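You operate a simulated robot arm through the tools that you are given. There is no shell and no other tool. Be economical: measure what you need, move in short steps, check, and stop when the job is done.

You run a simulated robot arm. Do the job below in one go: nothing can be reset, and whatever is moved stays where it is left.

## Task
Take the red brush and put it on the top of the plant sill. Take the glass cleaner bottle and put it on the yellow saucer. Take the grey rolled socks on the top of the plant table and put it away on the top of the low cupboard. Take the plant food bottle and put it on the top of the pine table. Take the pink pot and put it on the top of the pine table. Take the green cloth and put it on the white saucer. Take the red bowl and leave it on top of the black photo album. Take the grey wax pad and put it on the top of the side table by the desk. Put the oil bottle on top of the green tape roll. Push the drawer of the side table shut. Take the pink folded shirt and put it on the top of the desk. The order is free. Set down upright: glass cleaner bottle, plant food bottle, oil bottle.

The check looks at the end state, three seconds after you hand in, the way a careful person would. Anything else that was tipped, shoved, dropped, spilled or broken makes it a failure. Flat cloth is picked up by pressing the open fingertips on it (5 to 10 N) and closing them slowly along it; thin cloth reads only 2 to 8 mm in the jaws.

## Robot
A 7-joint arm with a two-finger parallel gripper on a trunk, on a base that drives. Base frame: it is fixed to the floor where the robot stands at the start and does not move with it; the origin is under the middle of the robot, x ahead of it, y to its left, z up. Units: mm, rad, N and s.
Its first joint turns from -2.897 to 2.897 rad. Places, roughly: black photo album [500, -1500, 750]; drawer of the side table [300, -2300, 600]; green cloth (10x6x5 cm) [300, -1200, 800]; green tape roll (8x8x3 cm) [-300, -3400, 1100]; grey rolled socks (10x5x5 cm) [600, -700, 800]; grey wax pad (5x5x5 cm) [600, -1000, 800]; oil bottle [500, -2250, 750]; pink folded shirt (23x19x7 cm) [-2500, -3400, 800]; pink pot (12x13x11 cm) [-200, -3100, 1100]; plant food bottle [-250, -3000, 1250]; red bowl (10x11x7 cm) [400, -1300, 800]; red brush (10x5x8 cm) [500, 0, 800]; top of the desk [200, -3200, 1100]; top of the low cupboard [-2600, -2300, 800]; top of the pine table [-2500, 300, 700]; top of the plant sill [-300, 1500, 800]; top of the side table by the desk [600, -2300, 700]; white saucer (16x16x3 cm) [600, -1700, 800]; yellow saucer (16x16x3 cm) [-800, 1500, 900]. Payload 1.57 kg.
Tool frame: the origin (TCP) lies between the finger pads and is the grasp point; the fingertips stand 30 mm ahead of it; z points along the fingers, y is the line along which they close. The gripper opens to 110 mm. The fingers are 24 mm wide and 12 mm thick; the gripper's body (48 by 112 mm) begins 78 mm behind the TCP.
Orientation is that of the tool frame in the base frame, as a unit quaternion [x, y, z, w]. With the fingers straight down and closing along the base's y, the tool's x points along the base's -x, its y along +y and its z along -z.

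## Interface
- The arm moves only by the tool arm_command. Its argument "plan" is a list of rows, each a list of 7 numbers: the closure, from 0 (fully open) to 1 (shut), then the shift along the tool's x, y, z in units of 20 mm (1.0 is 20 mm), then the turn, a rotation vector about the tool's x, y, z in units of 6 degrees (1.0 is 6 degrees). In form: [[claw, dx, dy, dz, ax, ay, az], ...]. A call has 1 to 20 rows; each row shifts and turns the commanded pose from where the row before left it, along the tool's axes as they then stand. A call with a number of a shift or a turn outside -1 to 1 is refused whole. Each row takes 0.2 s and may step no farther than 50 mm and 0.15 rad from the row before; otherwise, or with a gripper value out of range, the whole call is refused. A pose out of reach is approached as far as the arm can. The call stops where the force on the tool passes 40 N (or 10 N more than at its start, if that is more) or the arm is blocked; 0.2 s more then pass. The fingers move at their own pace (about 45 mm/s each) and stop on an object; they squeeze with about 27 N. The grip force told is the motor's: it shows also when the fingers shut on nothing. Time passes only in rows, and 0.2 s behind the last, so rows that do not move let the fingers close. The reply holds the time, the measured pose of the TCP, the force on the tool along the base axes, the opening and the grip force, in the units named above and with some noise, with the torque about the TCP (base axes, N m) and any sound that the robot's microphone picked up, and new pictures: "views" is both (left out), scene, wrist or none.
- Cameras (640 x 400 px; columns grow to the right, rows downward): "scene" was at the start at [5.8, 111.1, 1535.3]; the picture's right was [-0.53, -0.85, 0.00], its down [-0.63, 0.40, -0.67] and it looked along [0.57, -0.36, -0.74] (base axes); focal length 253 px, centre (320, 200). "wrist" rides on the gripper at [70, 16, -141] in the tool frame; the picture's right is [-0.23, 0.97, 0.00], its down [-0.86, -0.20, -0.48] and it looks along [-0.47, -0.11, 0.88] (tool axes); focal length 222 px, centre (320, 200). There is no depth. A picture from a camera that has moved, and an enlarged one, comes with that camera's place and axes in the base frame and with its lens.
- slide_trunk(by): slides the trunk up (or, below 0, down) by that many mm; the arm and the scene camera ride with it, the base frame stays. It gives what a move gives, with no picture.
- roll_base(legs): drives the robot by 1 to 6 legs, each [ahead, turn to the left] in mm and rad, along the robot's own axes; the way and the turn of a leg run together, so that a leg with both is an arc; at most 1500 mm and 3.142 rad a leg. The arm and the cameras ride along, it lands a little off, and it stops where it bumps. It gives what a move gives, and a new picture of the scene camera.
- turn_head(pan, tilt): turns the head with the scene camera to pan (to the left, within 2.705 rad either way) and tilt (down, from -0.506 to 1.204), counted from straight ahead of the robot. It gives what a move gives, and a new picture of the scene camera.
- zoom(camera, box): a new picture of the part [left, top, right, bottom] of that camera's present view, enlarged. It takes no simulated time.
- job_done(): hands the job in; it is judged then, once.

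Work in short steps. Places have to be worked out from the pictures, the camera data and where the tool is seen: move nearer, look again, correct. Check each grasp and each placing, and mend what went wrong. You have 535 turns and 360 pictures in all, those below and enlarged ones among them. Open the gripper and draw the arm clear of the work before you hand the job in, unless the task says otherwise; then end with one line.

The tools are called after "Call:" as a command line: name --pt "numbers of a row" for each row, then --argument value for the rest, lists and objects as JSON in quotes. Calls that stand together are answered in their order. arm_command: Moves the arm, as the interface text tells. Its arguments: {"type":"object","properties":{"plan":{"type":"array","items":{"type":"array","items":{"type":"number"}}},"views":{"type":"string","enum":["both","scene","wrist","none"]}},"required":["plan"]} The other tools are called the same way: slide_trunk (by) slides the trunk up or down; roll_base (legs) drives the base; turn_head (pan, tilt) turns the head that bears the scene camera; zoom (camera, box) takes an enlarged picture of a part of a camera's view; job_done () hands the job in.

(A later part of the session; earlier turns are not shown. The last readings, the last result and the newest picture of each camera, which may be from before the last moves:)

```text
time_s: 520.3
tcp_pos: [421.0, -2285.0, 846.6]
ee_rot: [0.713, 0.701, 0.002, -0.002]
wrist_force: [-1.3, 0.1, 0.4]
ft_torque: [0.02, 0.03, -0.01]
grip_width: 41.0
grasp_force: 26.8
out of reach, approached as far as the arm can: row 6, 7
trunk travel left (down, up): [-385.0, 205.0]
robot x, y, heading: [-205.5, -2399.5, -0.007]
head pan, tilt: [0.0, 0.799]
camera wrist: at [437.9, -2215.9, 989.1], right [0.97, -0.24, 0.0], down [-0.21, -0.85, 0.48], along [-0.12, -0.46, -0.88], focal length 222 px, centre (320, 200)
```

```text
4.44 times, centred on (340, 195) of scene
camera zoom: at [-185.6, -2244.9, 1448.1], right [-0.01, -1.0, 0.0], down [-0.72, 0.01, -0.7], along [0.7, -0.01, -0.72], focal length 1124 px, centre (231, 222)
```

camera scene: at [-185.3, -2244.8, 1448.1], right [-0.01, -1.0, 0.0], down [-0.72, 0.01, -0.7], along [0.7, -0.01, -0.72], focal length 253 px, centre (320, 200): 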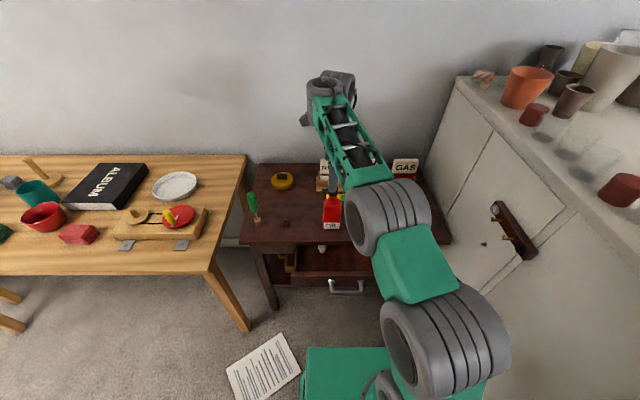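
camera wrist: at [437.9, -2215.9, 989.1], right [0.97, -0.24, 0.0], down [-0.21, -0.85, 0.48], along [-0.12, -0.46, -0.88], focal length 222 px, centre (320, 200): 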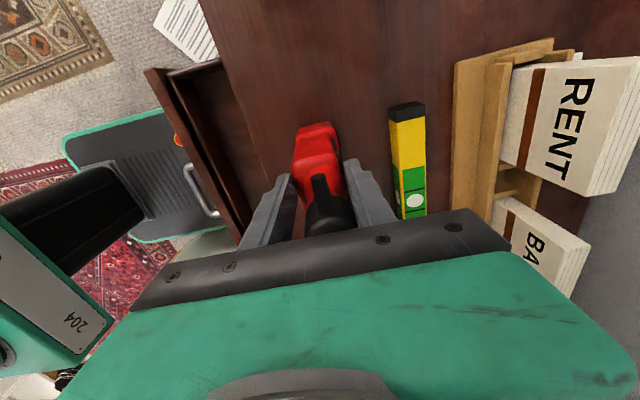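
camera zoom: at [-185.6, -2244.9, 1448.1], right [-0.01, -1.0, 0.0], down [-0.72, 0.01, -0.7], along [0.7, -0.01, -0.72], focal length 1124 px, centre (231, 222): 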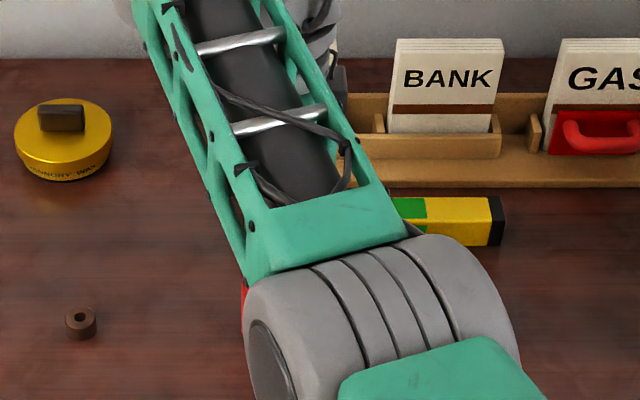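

Grip is a bit high (arm limit). Re-open, lower the trunk 12 mm, close again.

Call:
arm_command --pt "0.5 0 0 0 0 0 0" --pt "0.3 0 0 0 0 0 0" --pt "0.3 0 0 0 0 0 0" --views "none"

Call:
slide_trunk --by -12

Call:
arm_command --pt "0.6 0 0 0 0 0 0" --pt "1 0 0 0 0 0 0" --pt "1 0 0 0 0 0 0" --pt "1 0 0 0 0 0 0" --pt "1 0 0 0 0 0 0" --views "wrist"

```text
time_s: 521.1
tcp_pos: [421.1, -2284.2, 846.7]
ee_rot: [0.713, 0.702, 0.001, -0.002]
wrist_force: [-0.4, -0.1, -1.3]
ft_torque: [0.0, 0.02, 0.03]
grip_width: 76.9
grasp_force: 0.1
trunk travel left (down, up): [-385.0, 205.0]
robot x, y, heading: [-204.9, -2400.6, -0.008]
head pan, tilt: [0.0, 0.799]
```

```text
time_s: 521.7
tcp_pos: [421.8, -2284.5, 836.0]
ee_rot: [0.712, 0.702, 0.001, -0.001]
wrist_force: [0.0, 0.3, -0.5]
ft_torque: [-0.02, -0.01, -0.02]
grip_width: 77.0
grasp_force: 0.1
trunk travel left (down, up): [-373.0, 217.0]
robot x, y, heading: [-204.4, -2404.9, -0.009]
head pan, tilt: [0.0, 0.799]
```

```text
time_s: 522.9
tcp_pos: [421.5, -2284.2, 835.8]
ee_rot: [0.713, 0.701, 0.002, -0.001]
wrist_force: [-3.2, 0.0, 5.2]
ft_torque: [-0.04, 0.21, 0.0]
grip_width: 40.9
grasp_force: 27.2
trunk travel left (down, up): [-373.0, 217.0]
robot x, y, heading: [-204.9, -2397.5, -0.012]
head pan, tilt: [0.0, 0.799]
camera wrist: at [437.5, -2215.8, 977.9], right [0.97, -0.24, 0.0], down [-0.21, -0.85, 0.47], along [-0.12, -0.46, -0.88], focal length 222 px, centre (320, 200)
```

wrist: 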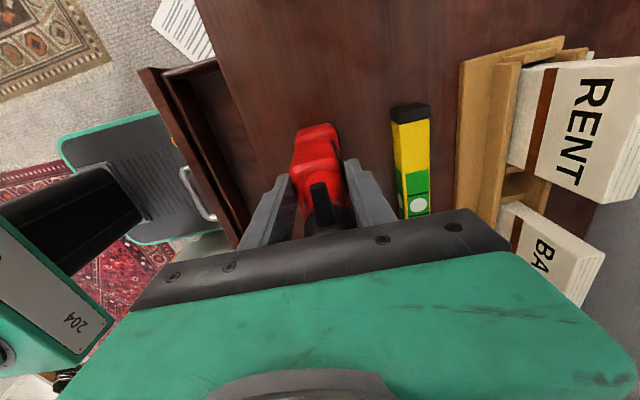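

Gripped at 40.9. Lift with the trunk, raise and retract the arm.

Call:
slide_trunk --by 212

Call:
arm_command --pt "1 0 -1 -1 0 0 0" --pt "1 0 -1 -1 0 0 0" --pt "1 0 -1 -1 0 0 0" --pt "1 0 -1 -1 0 0 0" --pt "1 0 -1 -1 0 0 0" --pt "1 0 0 -1 0 0 0" --pt "1 0 0 -1 0 0 0" --pt "1 0 0 -1 0 0 0" --pt "1 0 0 -1 0 0 0" --pt "1 0 0 -1 0 0 0" --pt "1 0 0 -1 0 0 0" --pt "1 0 0 -1 0 0 0" --pt "1 0 0 -1 0 0 0" --pt "1 0 0 -1 0 0 0" --pt "1 0 0 -1 0 0 0" --views "wrist"

Call:
roll_base --legs '[[-785, 0], [0, -1.565], [890, 0], [0, 1.571]]'

Call:
turn_head --pan -0.1 --tilt 0.7

```text
time_s: 525.1
tcp_pos: [422.2, -2284.3, 1046.3]
ee_rot: [0.713, 0.701, 0.002, 0.0]
wrist_force: [-0.1, 0.0, -3.4]
ft_torque: [0.02, 0.03, 0.0]
grip_width: 40.9
grasp_force: 27.4
trunk travel left (down, up): [-585.0, 5.0]
robot x, y, heading: [-204.3, -2400.6, -0.006]
head pan, tilt: [0.0, 0.799]
```

```text
time_s: 528.3
tcp_pos: [322.1, -2284.9, 1348.1]
ee_rot: [0.713, 0.701, 0.001, -0.001]
wrist_force: [0.6, 0.6, -2.6]
ft_torque: [0.0, 0.04, 0.03]
grip_width: 40.5
grasp_force: 27.3
trunk travel left (down, up): [-585.0, 5.0]
robot x, y, heading: [-207.9, -2400.5, -0.004]
head pan, tilt: [0.0, 0.799]
camera wrist: at [338.9, -2216.3, 1489.7], right [0.97, -0.24, 0.0], down [-0.21, -0.85, 0.48], along [-0.12, -0.46, -0.88], focal length 222 px, centre (320, 200)
```

wrist: 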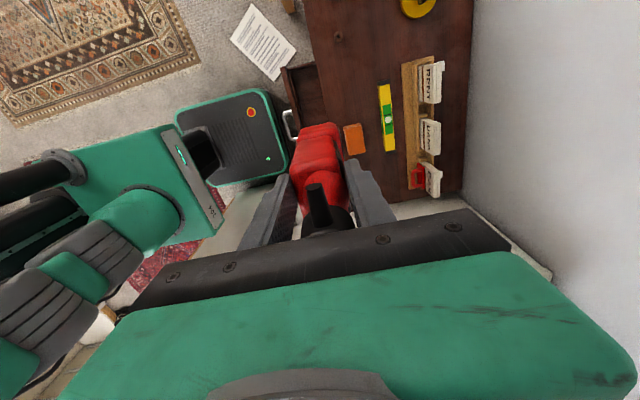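

```text
time_s: 543.0
tcp_pos: [-463.1, -3489.8, 1346.9]
ee_rot: [0.883, 0.469, 0.002, -0.002]
wrist_force: [-0.6, 0.1, -2.4]
ft_torque: [0.03, -0.01, 0.0]
grip_width: 40.3
grasp_force: 27.4
trunk travel left (down, up): [-585.0, 5.0]
robot x, y, heading: [-974.9, -3297.6, -0.591]
head pan, tilt: [0.0, 0.799]
stopped in leg 4: the robot was blocked; the commanded pose is now the measured one
camera scene: at [-867.3, -3179.7, 1648.2], right [-0.56, -0.83, 0.0], down [-0.6, 0.4, -0.7], along [0.58, -0.39, -0.72], focal length 253 px, centre (320, 200)
```

scene: 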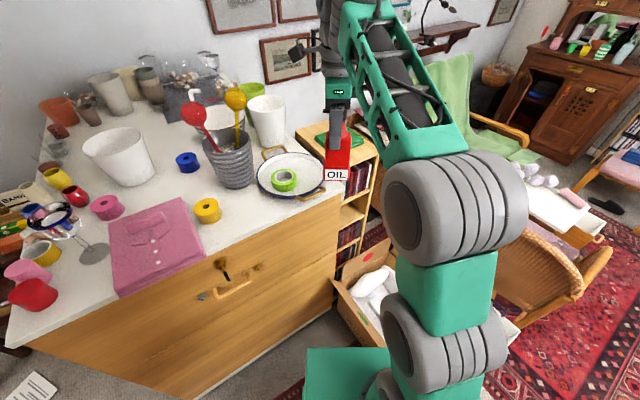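

```text
time_s: 543.7
tcp_pos: [-464.2, -3488.9, 1347.7]
ee_rot: [0.883, 0.469, 0.001, -0.001]
wrist_force: [-0.4, 0.3, -3.0]
ft_torque: [-0.03, -0.01, 0.02]
grip_width: 40.6
grasp_force: 27.2
trunk travel left (down, up): [-585.0, 5.0]
robot x, y, heading: [-968.0, -3292.9, -0.589]
head pan, tilt: [-0.099, 0.7]
camera scene: at [-868.5, -3188.2, 1656.3], right [-0.64, -0.77, 0.0], down [-0.5, 0.41, -0.76], along [0.59, -0.49, -0.64], focal length 253 px, centre (320, 200)
```

scene: 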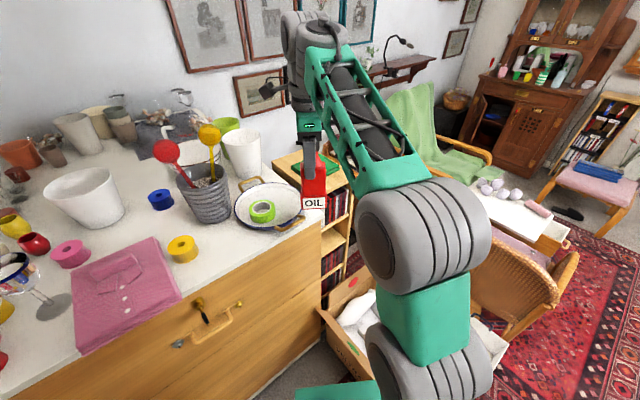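

The base bumped lightly (cardboard box corner). Back off, then turn further north of it.

Call:
roll_base --legs '[[-130, 0], [0, 0.59], [140, 0]]'

Call:
turn_head --pan -0.55 --tilt 0.9

Call:
arm_command --pt "1 0 0 0 0 0 0" --views "wrist"

```text
time_s: 547.5
tcp_pos: [-408.8, -3101.4, 1346.5]
ee_rot: [0.708, 0.706, 0.001, -0.001]
wrist_force: [1.1, 0.4, -2.7]
ft_torque: [0.03, 0.02, 0.0]
grip_width: 40.3
grasp_force: 26.8
trunk travel left (down, up): [-585.0, 5.0]
robot x, y, heading: [-937.9, -3221.5, 0.004]
head pan, tilt: [-0.099, 0.7]
camera scene: at [-912.5, -3077.5, 1656.3], right [-0.1, -1.0, 0.0], down [-0.64, 0.06, -0.76], along [0.76, -0.07, -0.64], focal length 253 px, centre (320, 200)
```

scene: 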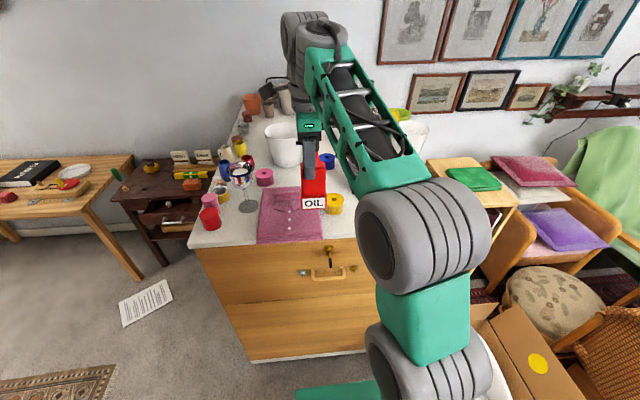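

```text
time_s: 548.5
tcp_pos: [-409.3, -3101.9, 1348.5]
ee_rot: [0.708, 0.706, -0.001, -0.001]
wrist_force: [-0.3, 0.7, -2.8]
ft_torque: [0.01, 0.01, 0.01]
grip_width: 40.5
grasp_force: 27.3
trunk travel left (down, up): [-585.0, 5.0]
robot x, y, heading: [-937.6, -3223.7, 0.001]
head pan, tilt: [-0.55, 0.901]
camera scene: at [-933.9, -3108.5, 1640.3], right [-0.52, -0.85, 0.0], down [-0.67, 0.41, -0.62], along [0.53, -0.32, -0.78], focal length 253 px, centre (320, 200)
```

scene: 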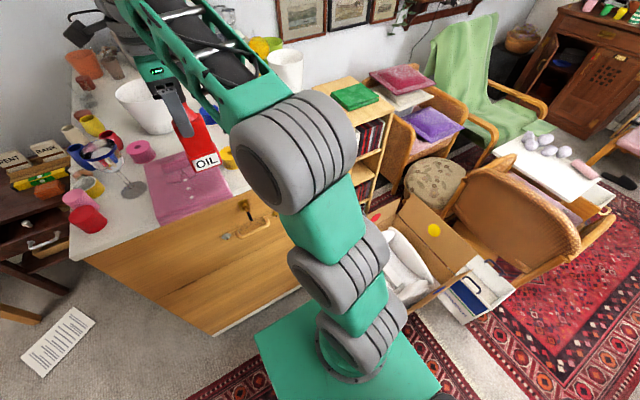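

```text
time_s: 548.9
tcp_pos: [-410.5, -3102.7, 1346.9]
ee_rot: [0.708, 0.706, 0.001, -0.002]
wrist_force: [-0.9, -0.9, -1.1]
ft_torque: [0.03, 0.02, 0.0]
grip_width: 40.2
grasp_force: 27.1
trunk travel left (down, up): [-585.0, 5.0]
robot x, y, heading: [-938.7, -3222.9, 0.002]
head pan, tilt: [-0.55, 0.901]
camera wrist: at [-394.3, -3033.2, 1489.0], right [0.97, -0.23, 0.0], down [-0.2, -0.86, 0.48], along [-0.11, -0.46, -0.88], focal length 222 px, centre (320, 200)
```

wrist: 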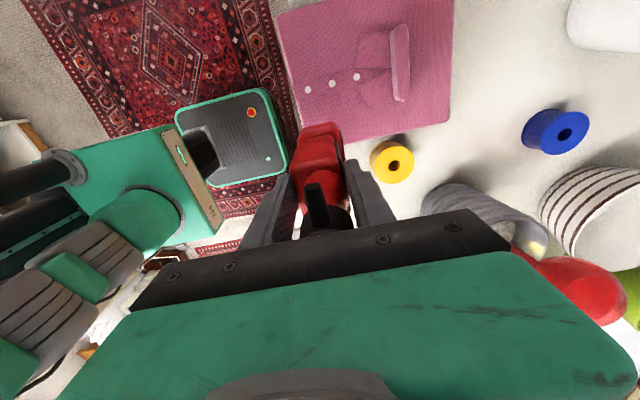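

Tape roll ≈(-300,-3418); tall spatula balls stand just east of it. I rotate the gripper back to standard (closing along y, camera west) for clearance.

Call:
arm_command --pt "1 0 0 0 0 0 -1" --pt "1 0 0 0 0 0 -1" --pt "1 0 0 0 0 0 -1" --pt "1 0 0 0 0 0 -1" --pt "1 0 0 0 0 0 -1" --pt "1 0 0 0 0 0 -1" --pt "1 0 0 0 0 0 -1" --pt "1 0 0 0 0 0 -1" --pt "1 0 0 0 0 0 -1" --pt "1 0 0 0 0 0 -1" --pt "1 0 0 0 0 0 -1" --pt "1 0 0 0 0 0 -1" --pt "1 0 0 0 0 0 -1" --pt "1 0 0 0 0 0 -1" --pt "1 0 0 0 0 0 -1" --views "none"

Call:
roll_base --legs '[[60, 0]]'

Call:
arm_command --pt "1 0 -1 0 0 0 0" --pt "1 0 -1 0 0 0 0" --pt "1 0 -1 0 0 0 0" --pt "1 0 -1 0 0 0 0" --pt "1 0 -1 0 0 0 0" --pt "1 0 -1 0 0 0 0" --pt "1 0 -1 0 0 0 0" --pt "1 0 -1 0 0 0 0" --pt "1 0 -1 0 0 0 0" --pt "1 0 -1 0 0 0 0" --pt "1 0 -1 0 0 0 0" --pt "1 0 -1 0 0 0 0" --pt "1 0 -1 0 0 0 0" --pt "1 0 -1 0 0 0 0" --pt "1 0 -1 0 0 0 0" --pt "1 0 -0.8 0 0 0 0" --views "both"

```text
time_s: 552.0
tcp_pos: [-409.7, -3101.0, 1347.7]
ee_rot: [0.001, 1.0, 0.001, 0.0]
wrist_force: [0.0, 0.7, -2.3]
ft_torque: [0.01, 0.02, -0.03]
grip_width: 40.1
grasp_force: 26.7
trunk travel left (down, up): [-585.0, 5.0]
robot x, y, heading: [-937.1, -3223.8, 0.003]
head pan, tilt: [-0.55, 0.901]
```

```text
time_s: 553.0
tcp_pos: [-348.3, -3101.0, 1346.1]
ee_rot: [0.001, 1.0, 0.002, -0.001]
wrist_force: [0.6, 0.2, -3.0]
ft_torque: [0.0, 0.05, 0.01]
grip_width: 40.2
grasp_force: 26.6
trunk travel left (down, up): [-585.0, 5.0]
robot x, y, heading: [-877.3, -3221.1, -0.003]
head pan, tilt: [-0.55, 0.901]
camera scene: at [-872.4, -3108.4, 1640.2], right [-0.52, -0.85, 0.0], down [-0.67, 0.41, -0.62], along [0.53, -0.32, -0.78], focal length 253 px, centre (320, 200)
```

scene: 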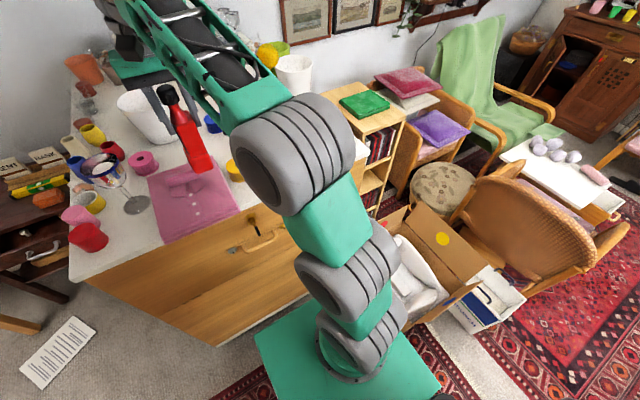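

```text
time_s: 556.4
tcp_pos: [-351.9, -3416.7, 1345.9]
ee_rot: [0.002, 1.0, 0.002, -0.001]
wrist_force: [-0.2, 0.1, -2.7]
ft_torque: [0.02, 0.0, -0.03]
grip_width: 40.5
grasp_force: 27.1
trunk travel left (down, up): [-585.0, 5.0]
robot x, y, heading: [-876.6, -3228.0, 0.003]
head pan, tilt: [-0.55, 0.901]
camera scene: at [-873.8, -3108.9, 1640.3], right [-0.52, -0.85, 0.0], down [-0.67, 0.41, -0.62], along [0.53, -0.32, -0.78], focal length 253 px, centre (320, 200)
camera wrist: at [-422.2, -3401.6, 1487.5], right [0.23, 0.97, 0.0], down [0.86, -0.2, 0.48], along [0.46, -0.11, -0.88], focal length 222 px, centre (320, 200)
```

scene: 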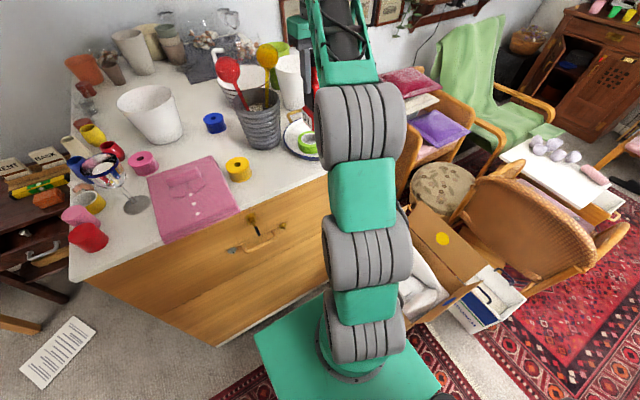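
wrist: 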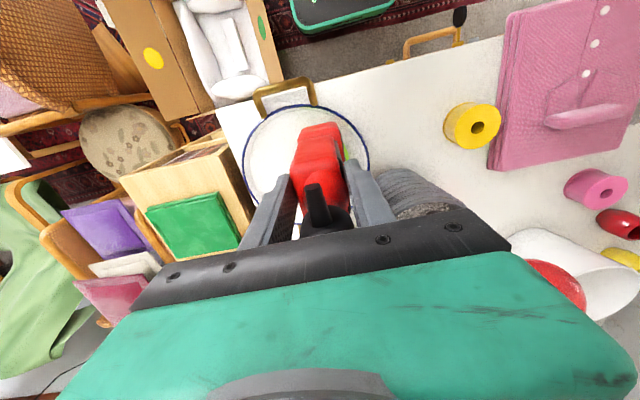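

Need an unobstructed look at the tape: shift the tool 90 mm north temporarily.

Call:
arm_command --pt "1 0 1 0 0 0 0" --pt "1 0 1 0 0 0 0" --pt "1 0 1 0 0 0 0" --pt "1 0 1 0 0 0 0" --pt "1 0 0.5 0 0 0 0" --pt "1 0 0 0 0 0 0" --views "wrist"

Call:
zoom --camera "wrist" --box '[140, 70, 380, 220]'

```text
time_s: 557.8
tcp_pos: [-351.1, -3327.5, 1346.9]
ee_rot: [0.002, 1.0, 0.001, 0.0]
wrist_force: [-0.5, -0.4, -2.5]
ft_torque: [0.03, 0.06, 0.0]
grip_width: 40.3
grasp_force: 27.4
trunk travel left (down, up): [-585.0, 5.0]
robot x, y, heading: [-877.1, -3222.4, 0.003]
head pan, tilt: [-0.55, 0.901]
camera wrist: at [-421.4, -3312.4, 1488.0], right [0.23, 0.97, 0.0], down [0.86, -0.2, 0.48], along [0.46, -0.11, -0.88], focal length 222 px, centre (320, 200)
```

wrist: 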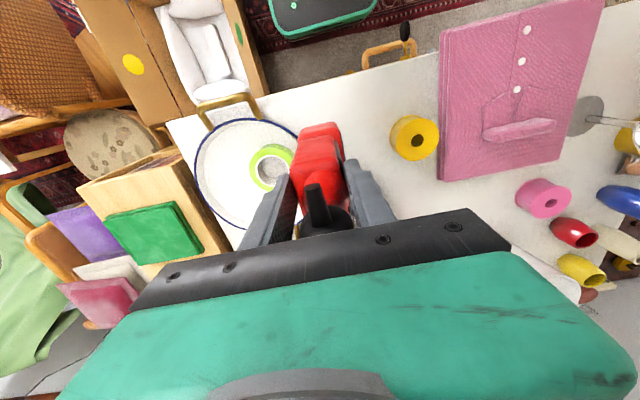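

```text
2.67 times, centred on (260, 145) of wrist
camera zoom: at [-421.4, -3312.4, 1488.0], right [0.23, 0.97, 0.0], down [0.86, -0.2, 0.48], along [0.46, -0.11, -0.88], focal length 592 px, centre (480, 347)
```

zoom: 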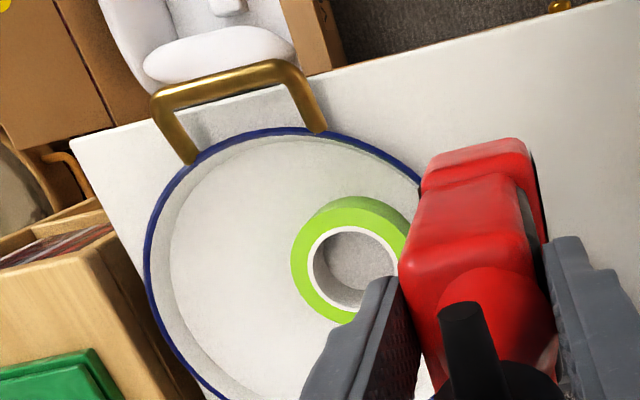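

Tape centre (-314,-3420), hole ~50 mm, top ≈1133. Move over it (accounting 4 mm offset) and go down to ~20 mm above.

Call:
arm_command --pt "1 -0.4 -1 0 0 0 0" --pt "1 -0.4 -1 0 0 0 0" --pt "1 -0.4 -1 0 0 0 0" --pt "1 -0.45 -1 0 0 0 0" --pt "1 0 -0.62 0 0 0 0" --pt "1 0 0 1 0 0 0" --pt "1 0 0 1 0 0 0" --pt "1 0 0 0.8 0 0 0" --pt "1 0 0 0 0 0 0" --views "both"

Call:
zoom --camera "wrist" --box '[220, 70, 420, 220]'

```text
time_s: 559.8
tcp_pos: [-318.4, -3419.5, 1289.8]
ee_rot: [0.002, 1.0, 0.002, -0.001]
wrist_force: [0.1, 0.6, -1.6]
ft_torque: [0.02, 0.03, 0.0]
grip_width: 40.3
grasp_force: 27.5
trunk travel left (down, up): [-585.0, 5.0]
robot x, y, heading: [-876.1, -3223.8, -0.002]
head pan, tilt: [-0.55, 0.901]
camera scene: at [-873.8, -3108.6, 1640.2], right [-0.52, -0.85, 0.0], down [-0.67, 0.41, -0.62], along [0.53, -0.32, -0.78], focal length 253 px, centre (320, 200)
camera wrist: at [-389.4, -3404.5, 1431.7], right [0.23, 0.97, 0.0], down [0.86, -0.2, 0.48], along [0.46, -0.11, -0.88], focal length 222 px, centre (320, 200)
```

scene: 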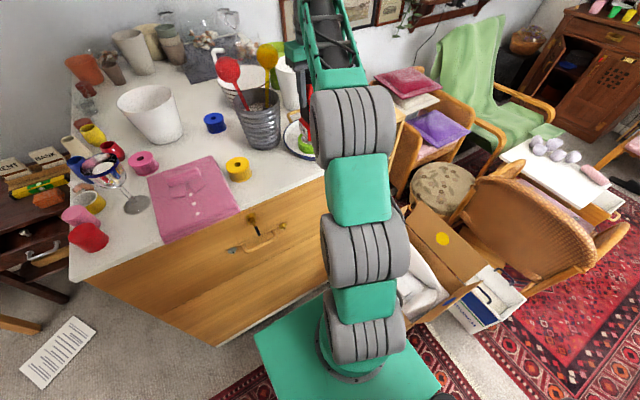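
wrist: 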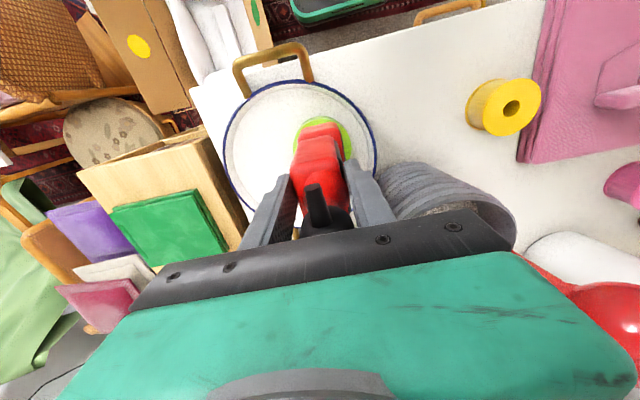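

```text
2.67 times, centred on (320, 145) of wrist
camera zoom: at [-389.4, -3404.5, 1431.7], right [0.23, 0.97, 0.0], down [0.86, -0.2, 0.48], along [0.46, -0.11, -0.88], focal length 592 px, centre (320, 347)
```

zoom: 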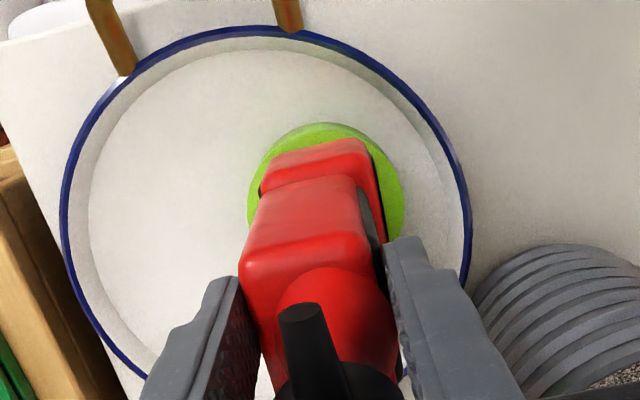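

Nearly perfect. Nudge 2 mm and lower slowly to contact.

Call:
arm_command --pt "1 0.1 0.08 0.2 0 0 0" --pt "1 0 0 0.2 0 0 0" --pt "1 0 0 0.15 0 0 0" --pt "1 0 0 0.15 0 0 0" --pt "1 0 0 0.15 0 0 0" --pt "1 0 0 0.1 0 0 0" --pt "1 0 0 0 0 0 0" --views "none"

```text
time_s: 561.4
tcp_pos: [-320.1, -3417.5, 1269.9]
ee_rot: [0.003, 1.0, 0.001, -0.001]
wrist_force: [-0.4, -0.1, -2.9]
ft_torque: [0.0, 0.01, -0.03]
grip_width: 40.1
grasp_force: 27.2
trunk travel left (down, up): [-585.0, 5.0]
robot x, y, heading: [-877.1, -3227.9, -0.0]
head pan, tilt: [-0.55, 0.901]
```

Call:
arm_command --pt "1 0 0 0.1 0 0 0" --pt "1 0 0 0.1 0 0 0" --pt "1 0 0 0.1 0 0 0" --pt "1 0 0 0.1 0 0 0" --pt "1 0 0 0.1 0 0 0" --pt "1 0 0 0.1 0 0 0" --pt "1 0 0 0 0 0 0" --views "wrist"

Call:
zoom --camera "wrist" --box '[220, 70, 420, 220]'

```text
time_s: 563.0
tcp_pos: [-321.5, -3416.2, 1260.8]
ee_rot: [0.001, 1.0, 0.002, 0.001]
wrist_force: [1.4, -1.4, 27.6]
ft_torque: [-0.2, -0.15, 0.01]
grip_width: 40.7
grasp_force: 26.8
trunk travel left (down, up): [-585.0, 5.0]
robot x, y, heading: [-874.4, -3226.7, 0.003]
head pan, tilt: [-0.55, 0.901]
camera wrist: at [-393.1, -3402.1, 1402.3], right [0.23, 0.97, 0.0], down [0.85, -0.2, 0.48], along [0.47, -0.11, -0.88], focal length 222 px, centre (320, 200)
```

wrist: 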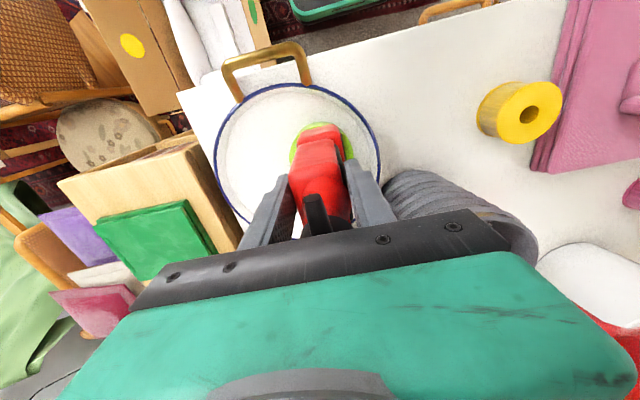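

```text
2.67 times, centred on (320, 145) of wrist
camera zoom: at [-393.1, -3402.1, 1402.3], right [0.23, 0.97, 0.0], down [0.85, -0.2, 0.48], along [0.47, -0.11, -0.88], focal length 592 px, centre (320, 347)
```

zoom: 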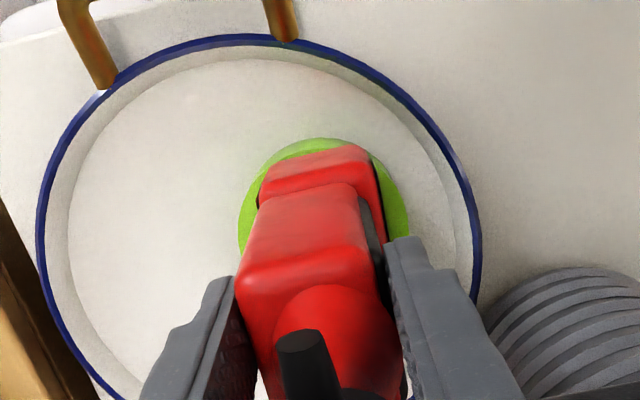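

Contact, well centred on the roll. Ease off and release.

Call:
arm_command --pt "1 0 0 -0.12 0 0 0" --pt "0.8 0 0 0 0 0 0" --pt "0.5 0 0 0 0 0 0" --pt "0.2 0 0 0 0 0 0" --pt "0 0 0 0 0 0 0" --pt "0 0 0 0 0 0 0" --pt "0 0 0 0 0 0 0" --views "none"

Call:
zoom --camera "wrist" --box '[220, 70, 420, 220]'

```text
time_s: 564.6
tcp_pos: [-319.8, -3418.6, 1262.1]
ee_rot: [0.001, 1.0, 0.002, -0.001]
wrist_force: [1.0, 0.1, -0.5]
ft_torque: [-0.03, 0.01, 0.01]
grip_width: 110.2
grasp_force: 0.0
trunk travel left (down, up): [-585.0, 5.0]
robot x, y, heading: [-879.0, -3226.1, -0.003]
head pan, tilt: [-0.55, 0.901]
```

```text
2.67 times, centred on (320, 145) of wrist
camera zoom: at [-390.7, -3402.7, 1402.5], right [0.23, 0.97, 0.0], down [0.86, -0.2, 0.48], along [0.46, -0.11, -0.88], focal length 592 px, centre (320, 347)
```

zoom: 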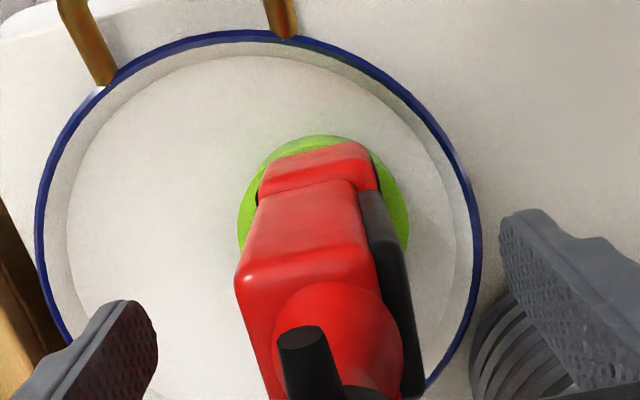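

Bottle stands on the roll. Lift straight, then retreat west.

Call:
arm_command --pt "0 0 0 -0.5 0 0 0" --pt "0 0 0 -1 0 0 0" --pt "0 0 0 -1 0 0 0" --pt "0 0 0 -1 0 0 0" --pt "0 0 0 -1 0 0 0" --pt "0 0.3 0 -1 0 0 0" --pt "0 1 0 0 0 0 0" --pt "0 1 0 0 0 0 0" --pt "0 1 0 0 0 0 0" --pt "0 1 0 0 0 0 0" --pt "0 1 0 0 0 0 0" --pt "0 1 0 0 0 0 0" --pt "0 1 0 0 0 0 0" --views "both"

```text
time_s: 565.9
tcp_pos: [-317.4, -3417.9, 1354.4]
ee_rot: [0.002, 1.0, -0.002, 0.008]
wrist_force: [14.9, -5.3, -23.0]
ft_torque: [-0.05, 0.4, -0.11]
grip_width: 109.8
grasp_force: 0.0
out of reach, approached as far as the arm can: row 6
trunk travel left (down, up): [-585.0, 5.0]
robot x, y, heading: [-877.0, -3227.3, 0.005]
head pan, tilt: [-0.55, 0.901]
stopped in row 6: the force on the tool passed its limit (the readings are from after the stop); the commanded pose is now the measured one
camera scene: at [-874.1, -3108.5, 1640.2], right [-0.52, -0.85, 0.0], down [-0.67, 0.41, -0.62], along [0.53, -0.32, -0.78], focal length 253 px, centre (320, 200)
camera wrist: at [-390.1, -3402.7, 1494.8], right [0.23, 0.97, 0.0], down [0.85, -0.2, 0.49], along [0.48, -0.11, -0.87], focal length 222 px, centre (320, 200)
```

scene: 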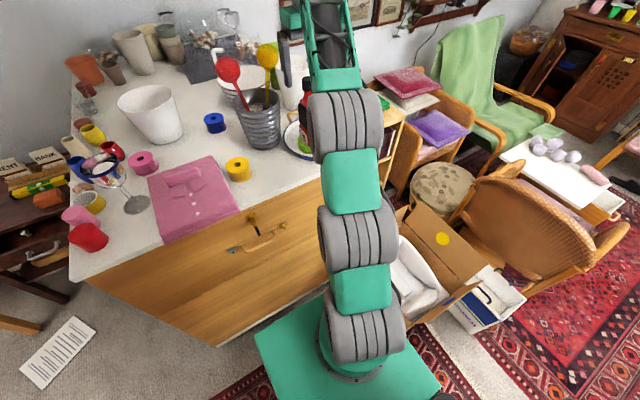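
wrist: 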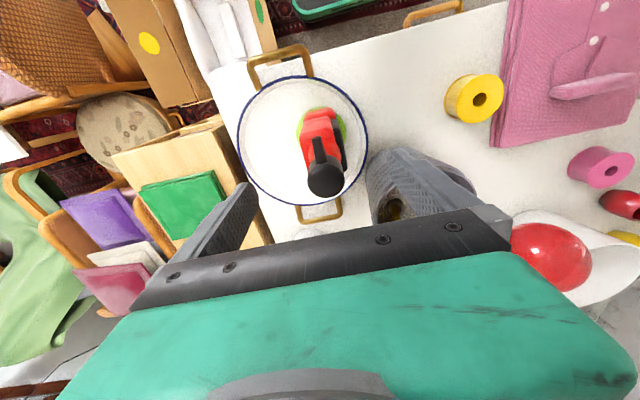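

Check whether the force persists.

Call:
arm_command --pt "0 0 0 0 0 0 0" --views "none"

Call:
zoom --camera "scene" --box '[200, 0, 400, 150]'

```text
time_s: 566.5
tcp_pos: [-317.1, -3419.0, 1354.8]
ee_rot: [0.001, 1.0, -0.002, 0.008]
wrist_force: [10.7, -3.5, -14.0]
ft_torque: [0.04, 0.19, -0.02]
grip_width: 109.8
grasp_force: 0.0
trunk travel left (down, up): [-585.0, 5.0]
robot x, y, heading: [-877.2, -3222.4, -0.003]
head pan, tilt: [-0.55, 0.901]
stopped in row 1: the force on the tool passed its limit (the readings are from after the stop); the commanded pose is now the measured one
```

```text
2.67 times, centred on (300, 75) of scene
camera zoom: at [-873.9, -3108.6, 1640.2], right [-0.52, -0.85, 0.0], down [-0.67, 0.41, -0.62], along [0.53, -0.32, -0.78], focal length 675 px, centre (373, 533)
```

zoom: 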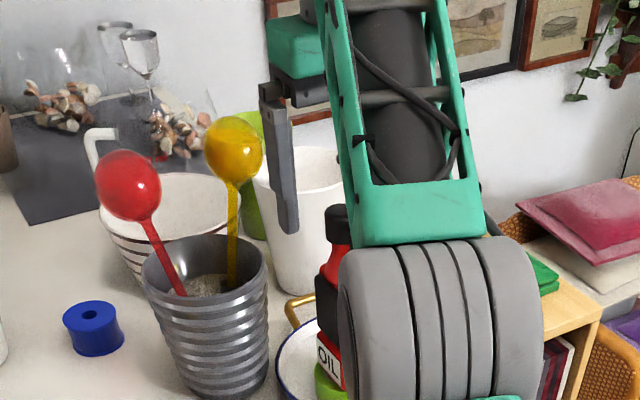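

Nothing visible touches. Try moving gently west (away) and read forces.

Call:
arm_command --pt "0 0.4 0 0 0 0 0" --pt "0 0.4 0 0 0 0 0" --views "none"

```text
time_s: 567.1
tcp_pos: [-334.4, -3418.3, 1353.9]
ee_rot: [0.002, 1.0, -0.002, 0.009]
wrist_force: [-0.4, -0.7, -0.2]
ft_torque: [-0.02, 0.01, -0.01]
grip_width: 109.9
grasp_force: 0.0
trunk travel left (down, up): [-585.0, 5.0]
robot x, y, heading: [-877.2, -3222.7, 0.003]
head pan, tilt: [-0.55, 0.901]
```

Force gone. Continue west and check the bottle.

Call:
arm_command --pt "0 1 0 0 0 0 0" --pt "0 1 0 0 0 0 0" --pt "0 1 0 0 0 0 0" --pt "0 1 0 0 0 0 0" --pt "0 1 0 0 0 0 0" --pt "0 1 0 0 0 0 0" --views "wrist"

Call:
roll_base --legs '[[-150, 0]]'

Call:
zoom --camera "scene" --box '[200, 20, 400, 170]'

```text
time_s: 568.5
tcp_pos: [-453.5, -3419.1, 1353.5]
ee_rot: [0.001, 1.0, -0.002, 0.007]
wrist_force: [-0.2, 0.2, 0.8]
ft_torque: [0.0, -0.05, -0.01]
grip_width: 110.1
grasp_force: 0.0
trunk travel left (down, up): [-585.0, 5.0]
robot x, y, heading: [-877.9, -3222.6, -0.003]
head pan, tilt: [-0.55, 0.901]
camera wrist: at [-526.7, -3402.5, 1493.5], right [0.23, 0.97, 0.0], down [0.85, -0.2, 0.49], along [0.48, -0.11, -0.87], focal length 222 px, centre (320, 200)
```

wrist: 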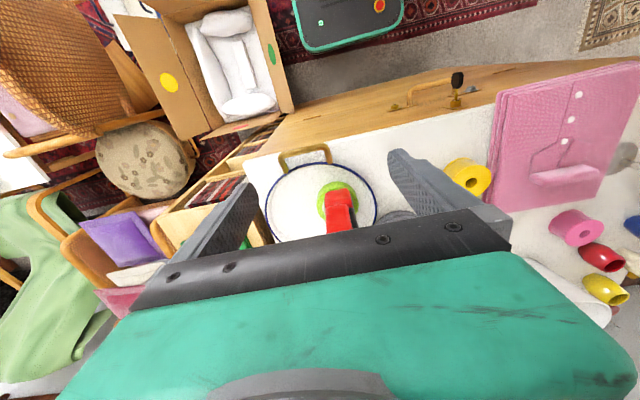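

```text
time_s: 569.9
tcp_pos: [-606.8, -3420.3, 1352.4]
ee_rot: [0.003, 1.0, -0.002, 0.008]
wrist_force: [-0.2, -0.1, 0.6]
ft_torque: [-0.01, -0.04, -0.03]
grip_width: 109.8
grasp_force: 0.1
trunk travel left (down, up): [-585.0, 5.0]
robot x, y, heading: [-1027.5, -3224.9, 0.003]
head pan, tilt: [-0.55, 0.901]
camera scene: at [-1027.4, -3108.7, 1640.3], right [-0.52, -0.85, 0.0], down [-0.67, 0.41, -0.62], along [0.53, -0.33, -0.78], focal length 253 px, centre (320, 200)
```

scene: 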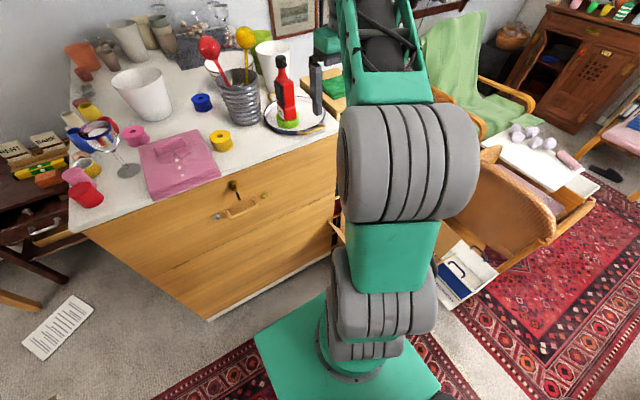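

```text
2.67 times, centred on (300, 95) of scene
camera zoom: at [-1027.4, -3108.7, 1640.3], right [-0.52, -0.85, 0.0], down [-0.67, 0.41, -0.62], along [0.53, -0.33, -0.78], focal length 675 px, centre (373, 480)
```

zoom: 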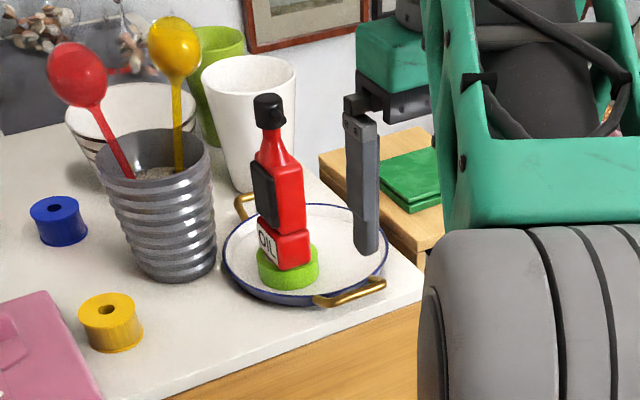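

Oil bottle is upright on the tape. Now drive to the plant table for the wax pad.

Call:
arm_command --pt "0 0 1 0 0 0.15 0" --pt "0 0 1 0 0 0 0" --pt "0 0 1 0 0 0 0" --pt "0 0 1 0 0 0 0" --pt "0 0 1 0 0 0 0" --pt "0 0 1 0 0 0 0" --pt "0 0 1 0 0 0 0" --pt "0 0 1 0 0 0 0" --pt "0 0 1 0 0 0 0" --views "none"

Call:
roll_base --legs '[[0, 1.269], [1139, 0], [1139, 0], [0, -1.269], [270, 0]]'

Call:
slide_trunk --by -200

Call:
arm_command --pt "0 0 0 0 0 0 0" --views "wrist"

Call:
turn_head --pan -0.1 --tilt 0.75

```text
time_s: 571.9
tcp_pos: [-603.4, -3240.1, 1353.0]
ee_rot: [0.004, 1.0, -0.001, 0.0]
wrist_force: [-0.3, -0.2, 0.0]
ft_torque: [-0.02, 0.03, 0.05]
grip_width: 110.0
grasp_force: 0.1
trunk travel left (down, up): [-585.0, 5.0]
robot x, y, heading: [-1029.0, -3222.1, 0.0]
head pan, tilt: [-0.55, 0.901]
```

```text
time_s: 590.9
tcp_pos: [345.3, -1082.7, 1353.3]
ee_rot: [0.006, 1.0, -0.001, -0.001]
wrist_force: [0.5, 0.1, -0.6]
ft_torque: [-0.02, -0.01, 0.03]
grip_width: 110.2
grasp_force: 0.1
trunk travel left (down, up): [-585.0, 5.0]
robot x, y, heading: [-82.6, -1064.5, -0.008]
head pan, tilt: [-0.55, 0.901]
camera scene: at [-75.3, -948.2, 1640.2], right [-0.53, -0.85, 0.0], down [-0.67, 0.41, -0.62], along [0.53, -0.33, -0.78], focal length 253 px, centre (320, 200)
```

scene: 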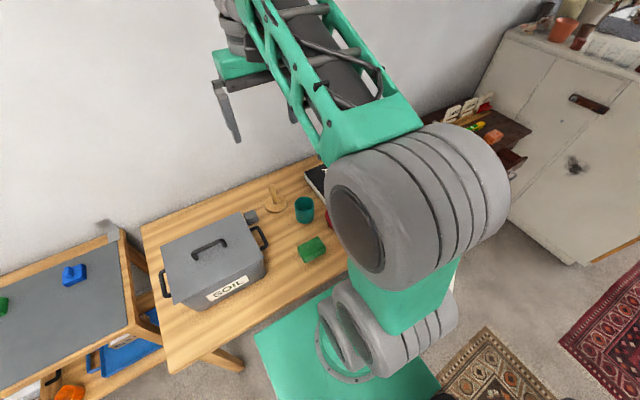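

```text
time_s: 593.1
tcp_pos: [344.8, -1083.4, 1153.5]
ee_rot: [0.006, 1.0, -0.003, 0.001]
wrist_force: [0.1, -0.1, -0.7]
ft_torque: [0.02, -0.01, -0.02]
grip_width: 110.2
grasp_force: 0.0
trunk travel left (down, up): [-385.0, 205.0]
robot x, y, heading: [-80.5, -1064.1, -0.004]
head pan, tilt: [-0.55, 0.901]
```

```text
time_s: 593.5
tcp_pos: [344.8, -1083.3, 1152.6]
ee_rot: [0.006, 1.0, -0.002, 0.0]
wrist_force: [0.9, 0.0, 0.0]
ft_torque: [-0.03, 0.01, 0.01]
grip_width: 109.9
grasp_force: 0.0
trunk travel left (down, up): [-385.0, 205.0]
robot x, y, heading: [-78.4, -1066.5, -0.004]
head pan, tilt: [-0.55, 0.901]
camera wrist: at [274.2, -1065.8, 1294.5], right [0.24, 0.97, 0.0], down [0.85, -0.21, 0.48], along [0.46, -0.12, -0.88], focal length 222 px, centre (320, 200)
```

wrist: 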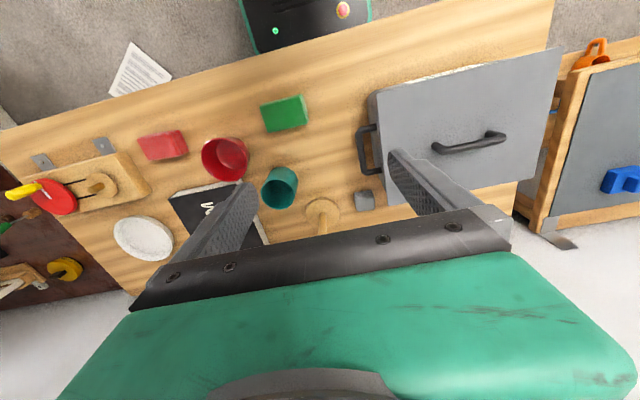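

```text
time_s: 594.4
tcp_pos: [343.8, -1082.4, 1153.0]
ee_rot: [0.005, 1.0, -0.001, 0.0]
wrist_force: [0.5, 0.4, 0.3]
ft_torque: [0.02, -0.01, 0.02]
grip_width: 109.9
grasp_force: 0.0
trunk travel left (down, up): [-385.0, 205.0]
robot x, y, heading: [-82.1, -1068.1, -0.002]
head pan, tilt: [-0.099, 0.75]
camera scene: at [-58.0, -917.1, 1452.1], right [-0.11, -0.99, 0.0], down [-0.68, 0.07, -0.73], along [0.73, -0.08, -0.68], focal length 253 px, centre (320, 200)
```

scene: 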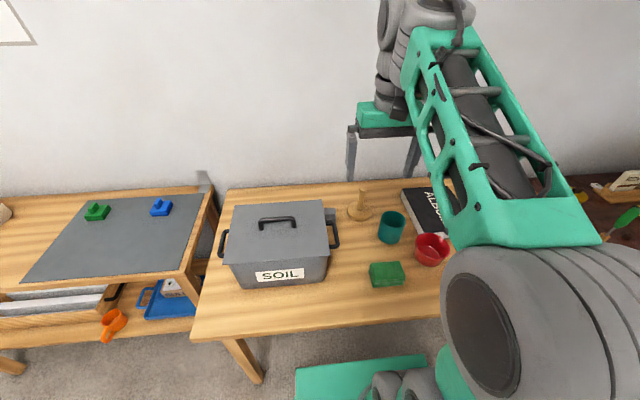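

Great overview. The wax pad sits behind the box corner; I'll use the closing-along-x orientation with a narrower opening. Rotate and lower first.

Call:
arm_command --pt "0.3 0 0 0.4 0 0 1" --pt "0.3 0 0 0.4 0 0 1" --pt "0.3 0 0 0.4 0 0 1" --pt "0.3 0 0 0.4 0 0 1" --pt "0.3 0 0 0.4 0 0 1" --pt "0.3 0 0 0.4 0 0 1" --pt "0.3 0 0 0.4 0 0 1" --pt "0.3 0 0 0.4 0 0 1" --pt "0.3 0 0 0.4 0 0 1" --pt "0.3 0 0 0.4 0 0 1" --pt "0.3 0 0 0.4 0 0 1" --pt "0.3 0 0 0.4 0 0 1" --pt "0.3 0 0 0.4 0 0 1" --pt "0.3 0 0 0.4 0 0 1" --pt "0.3 0 0 0.4 0 0 0.95" --views "none"

Call:
arm_command --pt "0.3 0.25 1 0 0 0 0" --pt "0.3 0.25 1 0 0 0 0" --pt "0.3 0.25 1 0 0 0 0" --pt "0.3 0.25 1 0 0 0 0" --pt "0.3 0.25 1 0 0 0 0" --pt "0.3 0.25 1 0 0 0 0" --pt "0.3 0.25 1 0 0 0 0" --pt "0.3 0.25 1 0 0 0 0" --pt "0.3 0.25 1 0 0 0 0" --pt "0.3 0.25 1 0 0 0 0" --pt "0.3 0.25 0.8 0 0 0 0" --pt "0.3 0.25 0 0 0 0 0" --pt "0.3 0 0 0 0 0 0" --views "both"

```text
time_s: 597.6
tcp_pos: [343.2, -1083.3, 1032.1]
ee_rot: [0.71, 0.704, -0.002, 0.002]
wrist_force: [-0.1, 0.7, -0.8]
ft_torque: [0.01, -0.02, -0.01]
grip_width: 77.0
grasp_force: 0.1
trunk travel left (down, up): [-385.0, 205.0]
robot x, y, heading: [-79.6, -1063.5, -0.005]
head pan, tilt: [-0.099, 0.75]
```

```text
time_s: 600.4
tcp_pos: [561.5, -1023.5, 1031.7]
ee_rot: [0.71, 0.705, -0.002, 0.001]
wrist_force: [-0.3, 0.2, 0.3]
ft_torque: [-0.04, 0.01, 0.02]
grip_width: 76.9
grasp_force: 0.0
trunk travel left (down, up): [-385.0, 205.0]
robot x, y, heading: [-81.9, -1064.8, -0.005]
head pan, tilt: [-0.099, 0.75]
camera scene: at [-58.0, -917.0, 1452.1], right [-0.1, -0.99, 0.0], down [-0.68, 0.07, -0.73], along [0.73, -0.08, -0.68], focal length 253 px, centre (320, 200)
camera wrist: at [577.4, -954.2, 1174.8], right [0.97, -0.23, 0.0], down [-0.2, -0.85, 0.48], along [-0.11, -0.47, -0.88], focal length 222 px, centre (320, 200)
```

scene: 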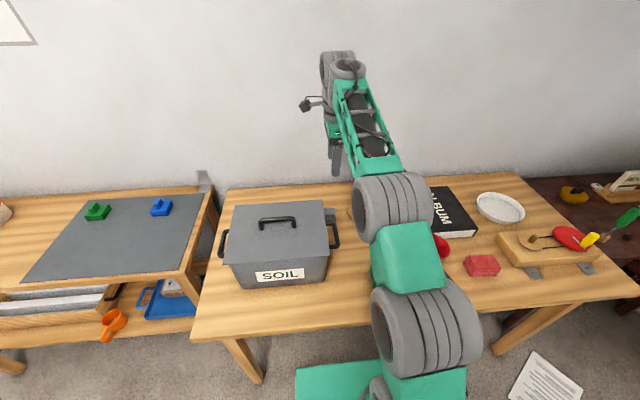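
wrist: 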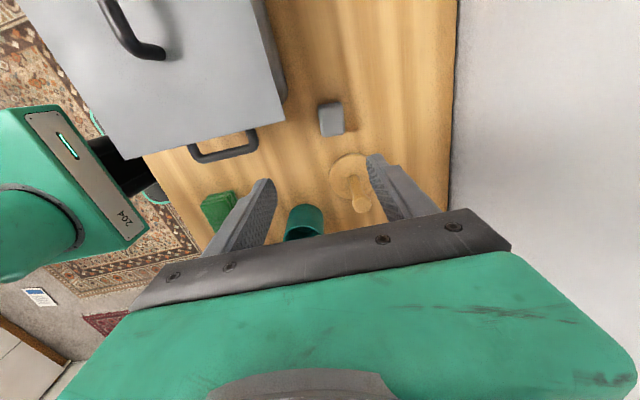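

Pad at (582,-1011). Align and descend.

Call:
arm_command --pt "0.3 0.62 1 0 0 0 0" --pt "0.3 0 0 1 0 0 0" --pt "0.3 0 0 1 0 0 0" --pt "0.3 0 0 1 0 0 0" --pt "0.3 0 0 1 0 0 0" --pt "0.3 0 0 1 0 0 0" --pt "0.3 0 0 1 0 0 0" --pt "0.3 0 0 0 0 0 0" --views "wrist"

```text
time_s: 602.2
tcp_pos: [582.2, -1013.1, 912.5]
ee_rot: [0.71, 0.704, -0.002, 0.0]
wrist_force: [-0.8, -0.3, 0.0]
ft_torque: [-0.01, -0.03, 0.0]
grip_width: 77.0
grasp_force: 0.1
trunk travel left (down, up): [-385.0, 205.0]
robot x, y, heading: [-79.4, -1062.4, -0.004]
head pan, tilt: [-0.099, 0.75]
camera wrist: at [597.6, -943.4, 1053.5], right [0.97, -0.23, 0.0], down [-0.2, -0.85, 0.48], along [-0.11, -0.47, -0.88], focal length 222 px, centre (320, 200)
```

wrist: 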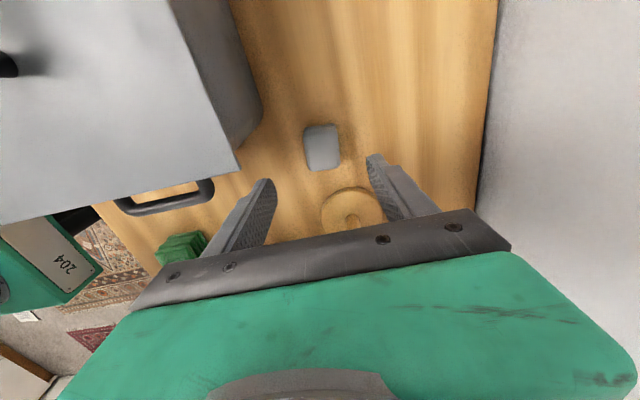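

Call:
arm_command --pt "0.3 0.35 0.1 1 0 0 0" --pt "0.3 0 0 1 0 0 0" --pt "0.3 0 0 1 0 0 0" --pt "0.3 0 0 1 0 0 0" --pt "0.3 0 0 0.4 0 0 0" --pt "0.3 0 0 0.3 0 0 0" --pt "1 0 0 0 0 0 0" --pt "1 0 0 0 0 0 0" --pt "1 0 0 0 0 0 0" --pt "1 0 0 0 0 0 0" --views "wrist"

```text
time_s: 603.8
tcp_pos: [586.8, -1005.7, 826.4]
ee_rot: [0.711, 0.704, 0.005, 0.008]
wrist_force: [-1.4, -0.4, 13.6]
ft_torque: [0.28, 0.55, 0.04]
grip_width: 43.0
grasp_force: 0.4
trunk travel left (down, up): [-385.0, 205.0]
robot x, y, heading: [-78.9, -1062.9, -0.003]
head pan, tilt: [-0.099, 0.75]
stopped in row 7: the force on the tool passed its limit (the readings are from after the stop); the commanded pose is now the measured one
camera wrist: at [599.3, -936.8, 968.3], right [0.97, -0.24, 0.02], down [-0.21, -0.85, 0.48], along [-0.1, -0.47, -0.88], focal length 222 px, centre (320, 200)
```

wrist: 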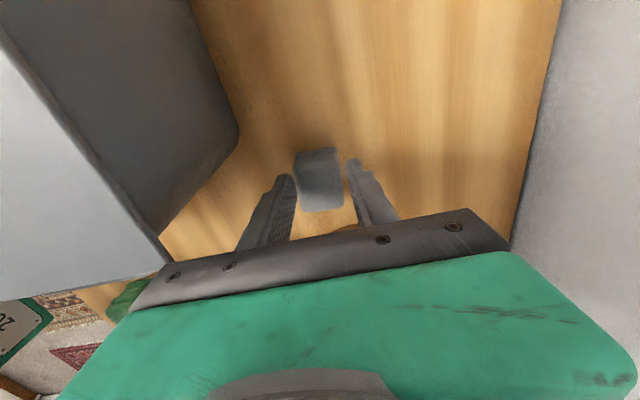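

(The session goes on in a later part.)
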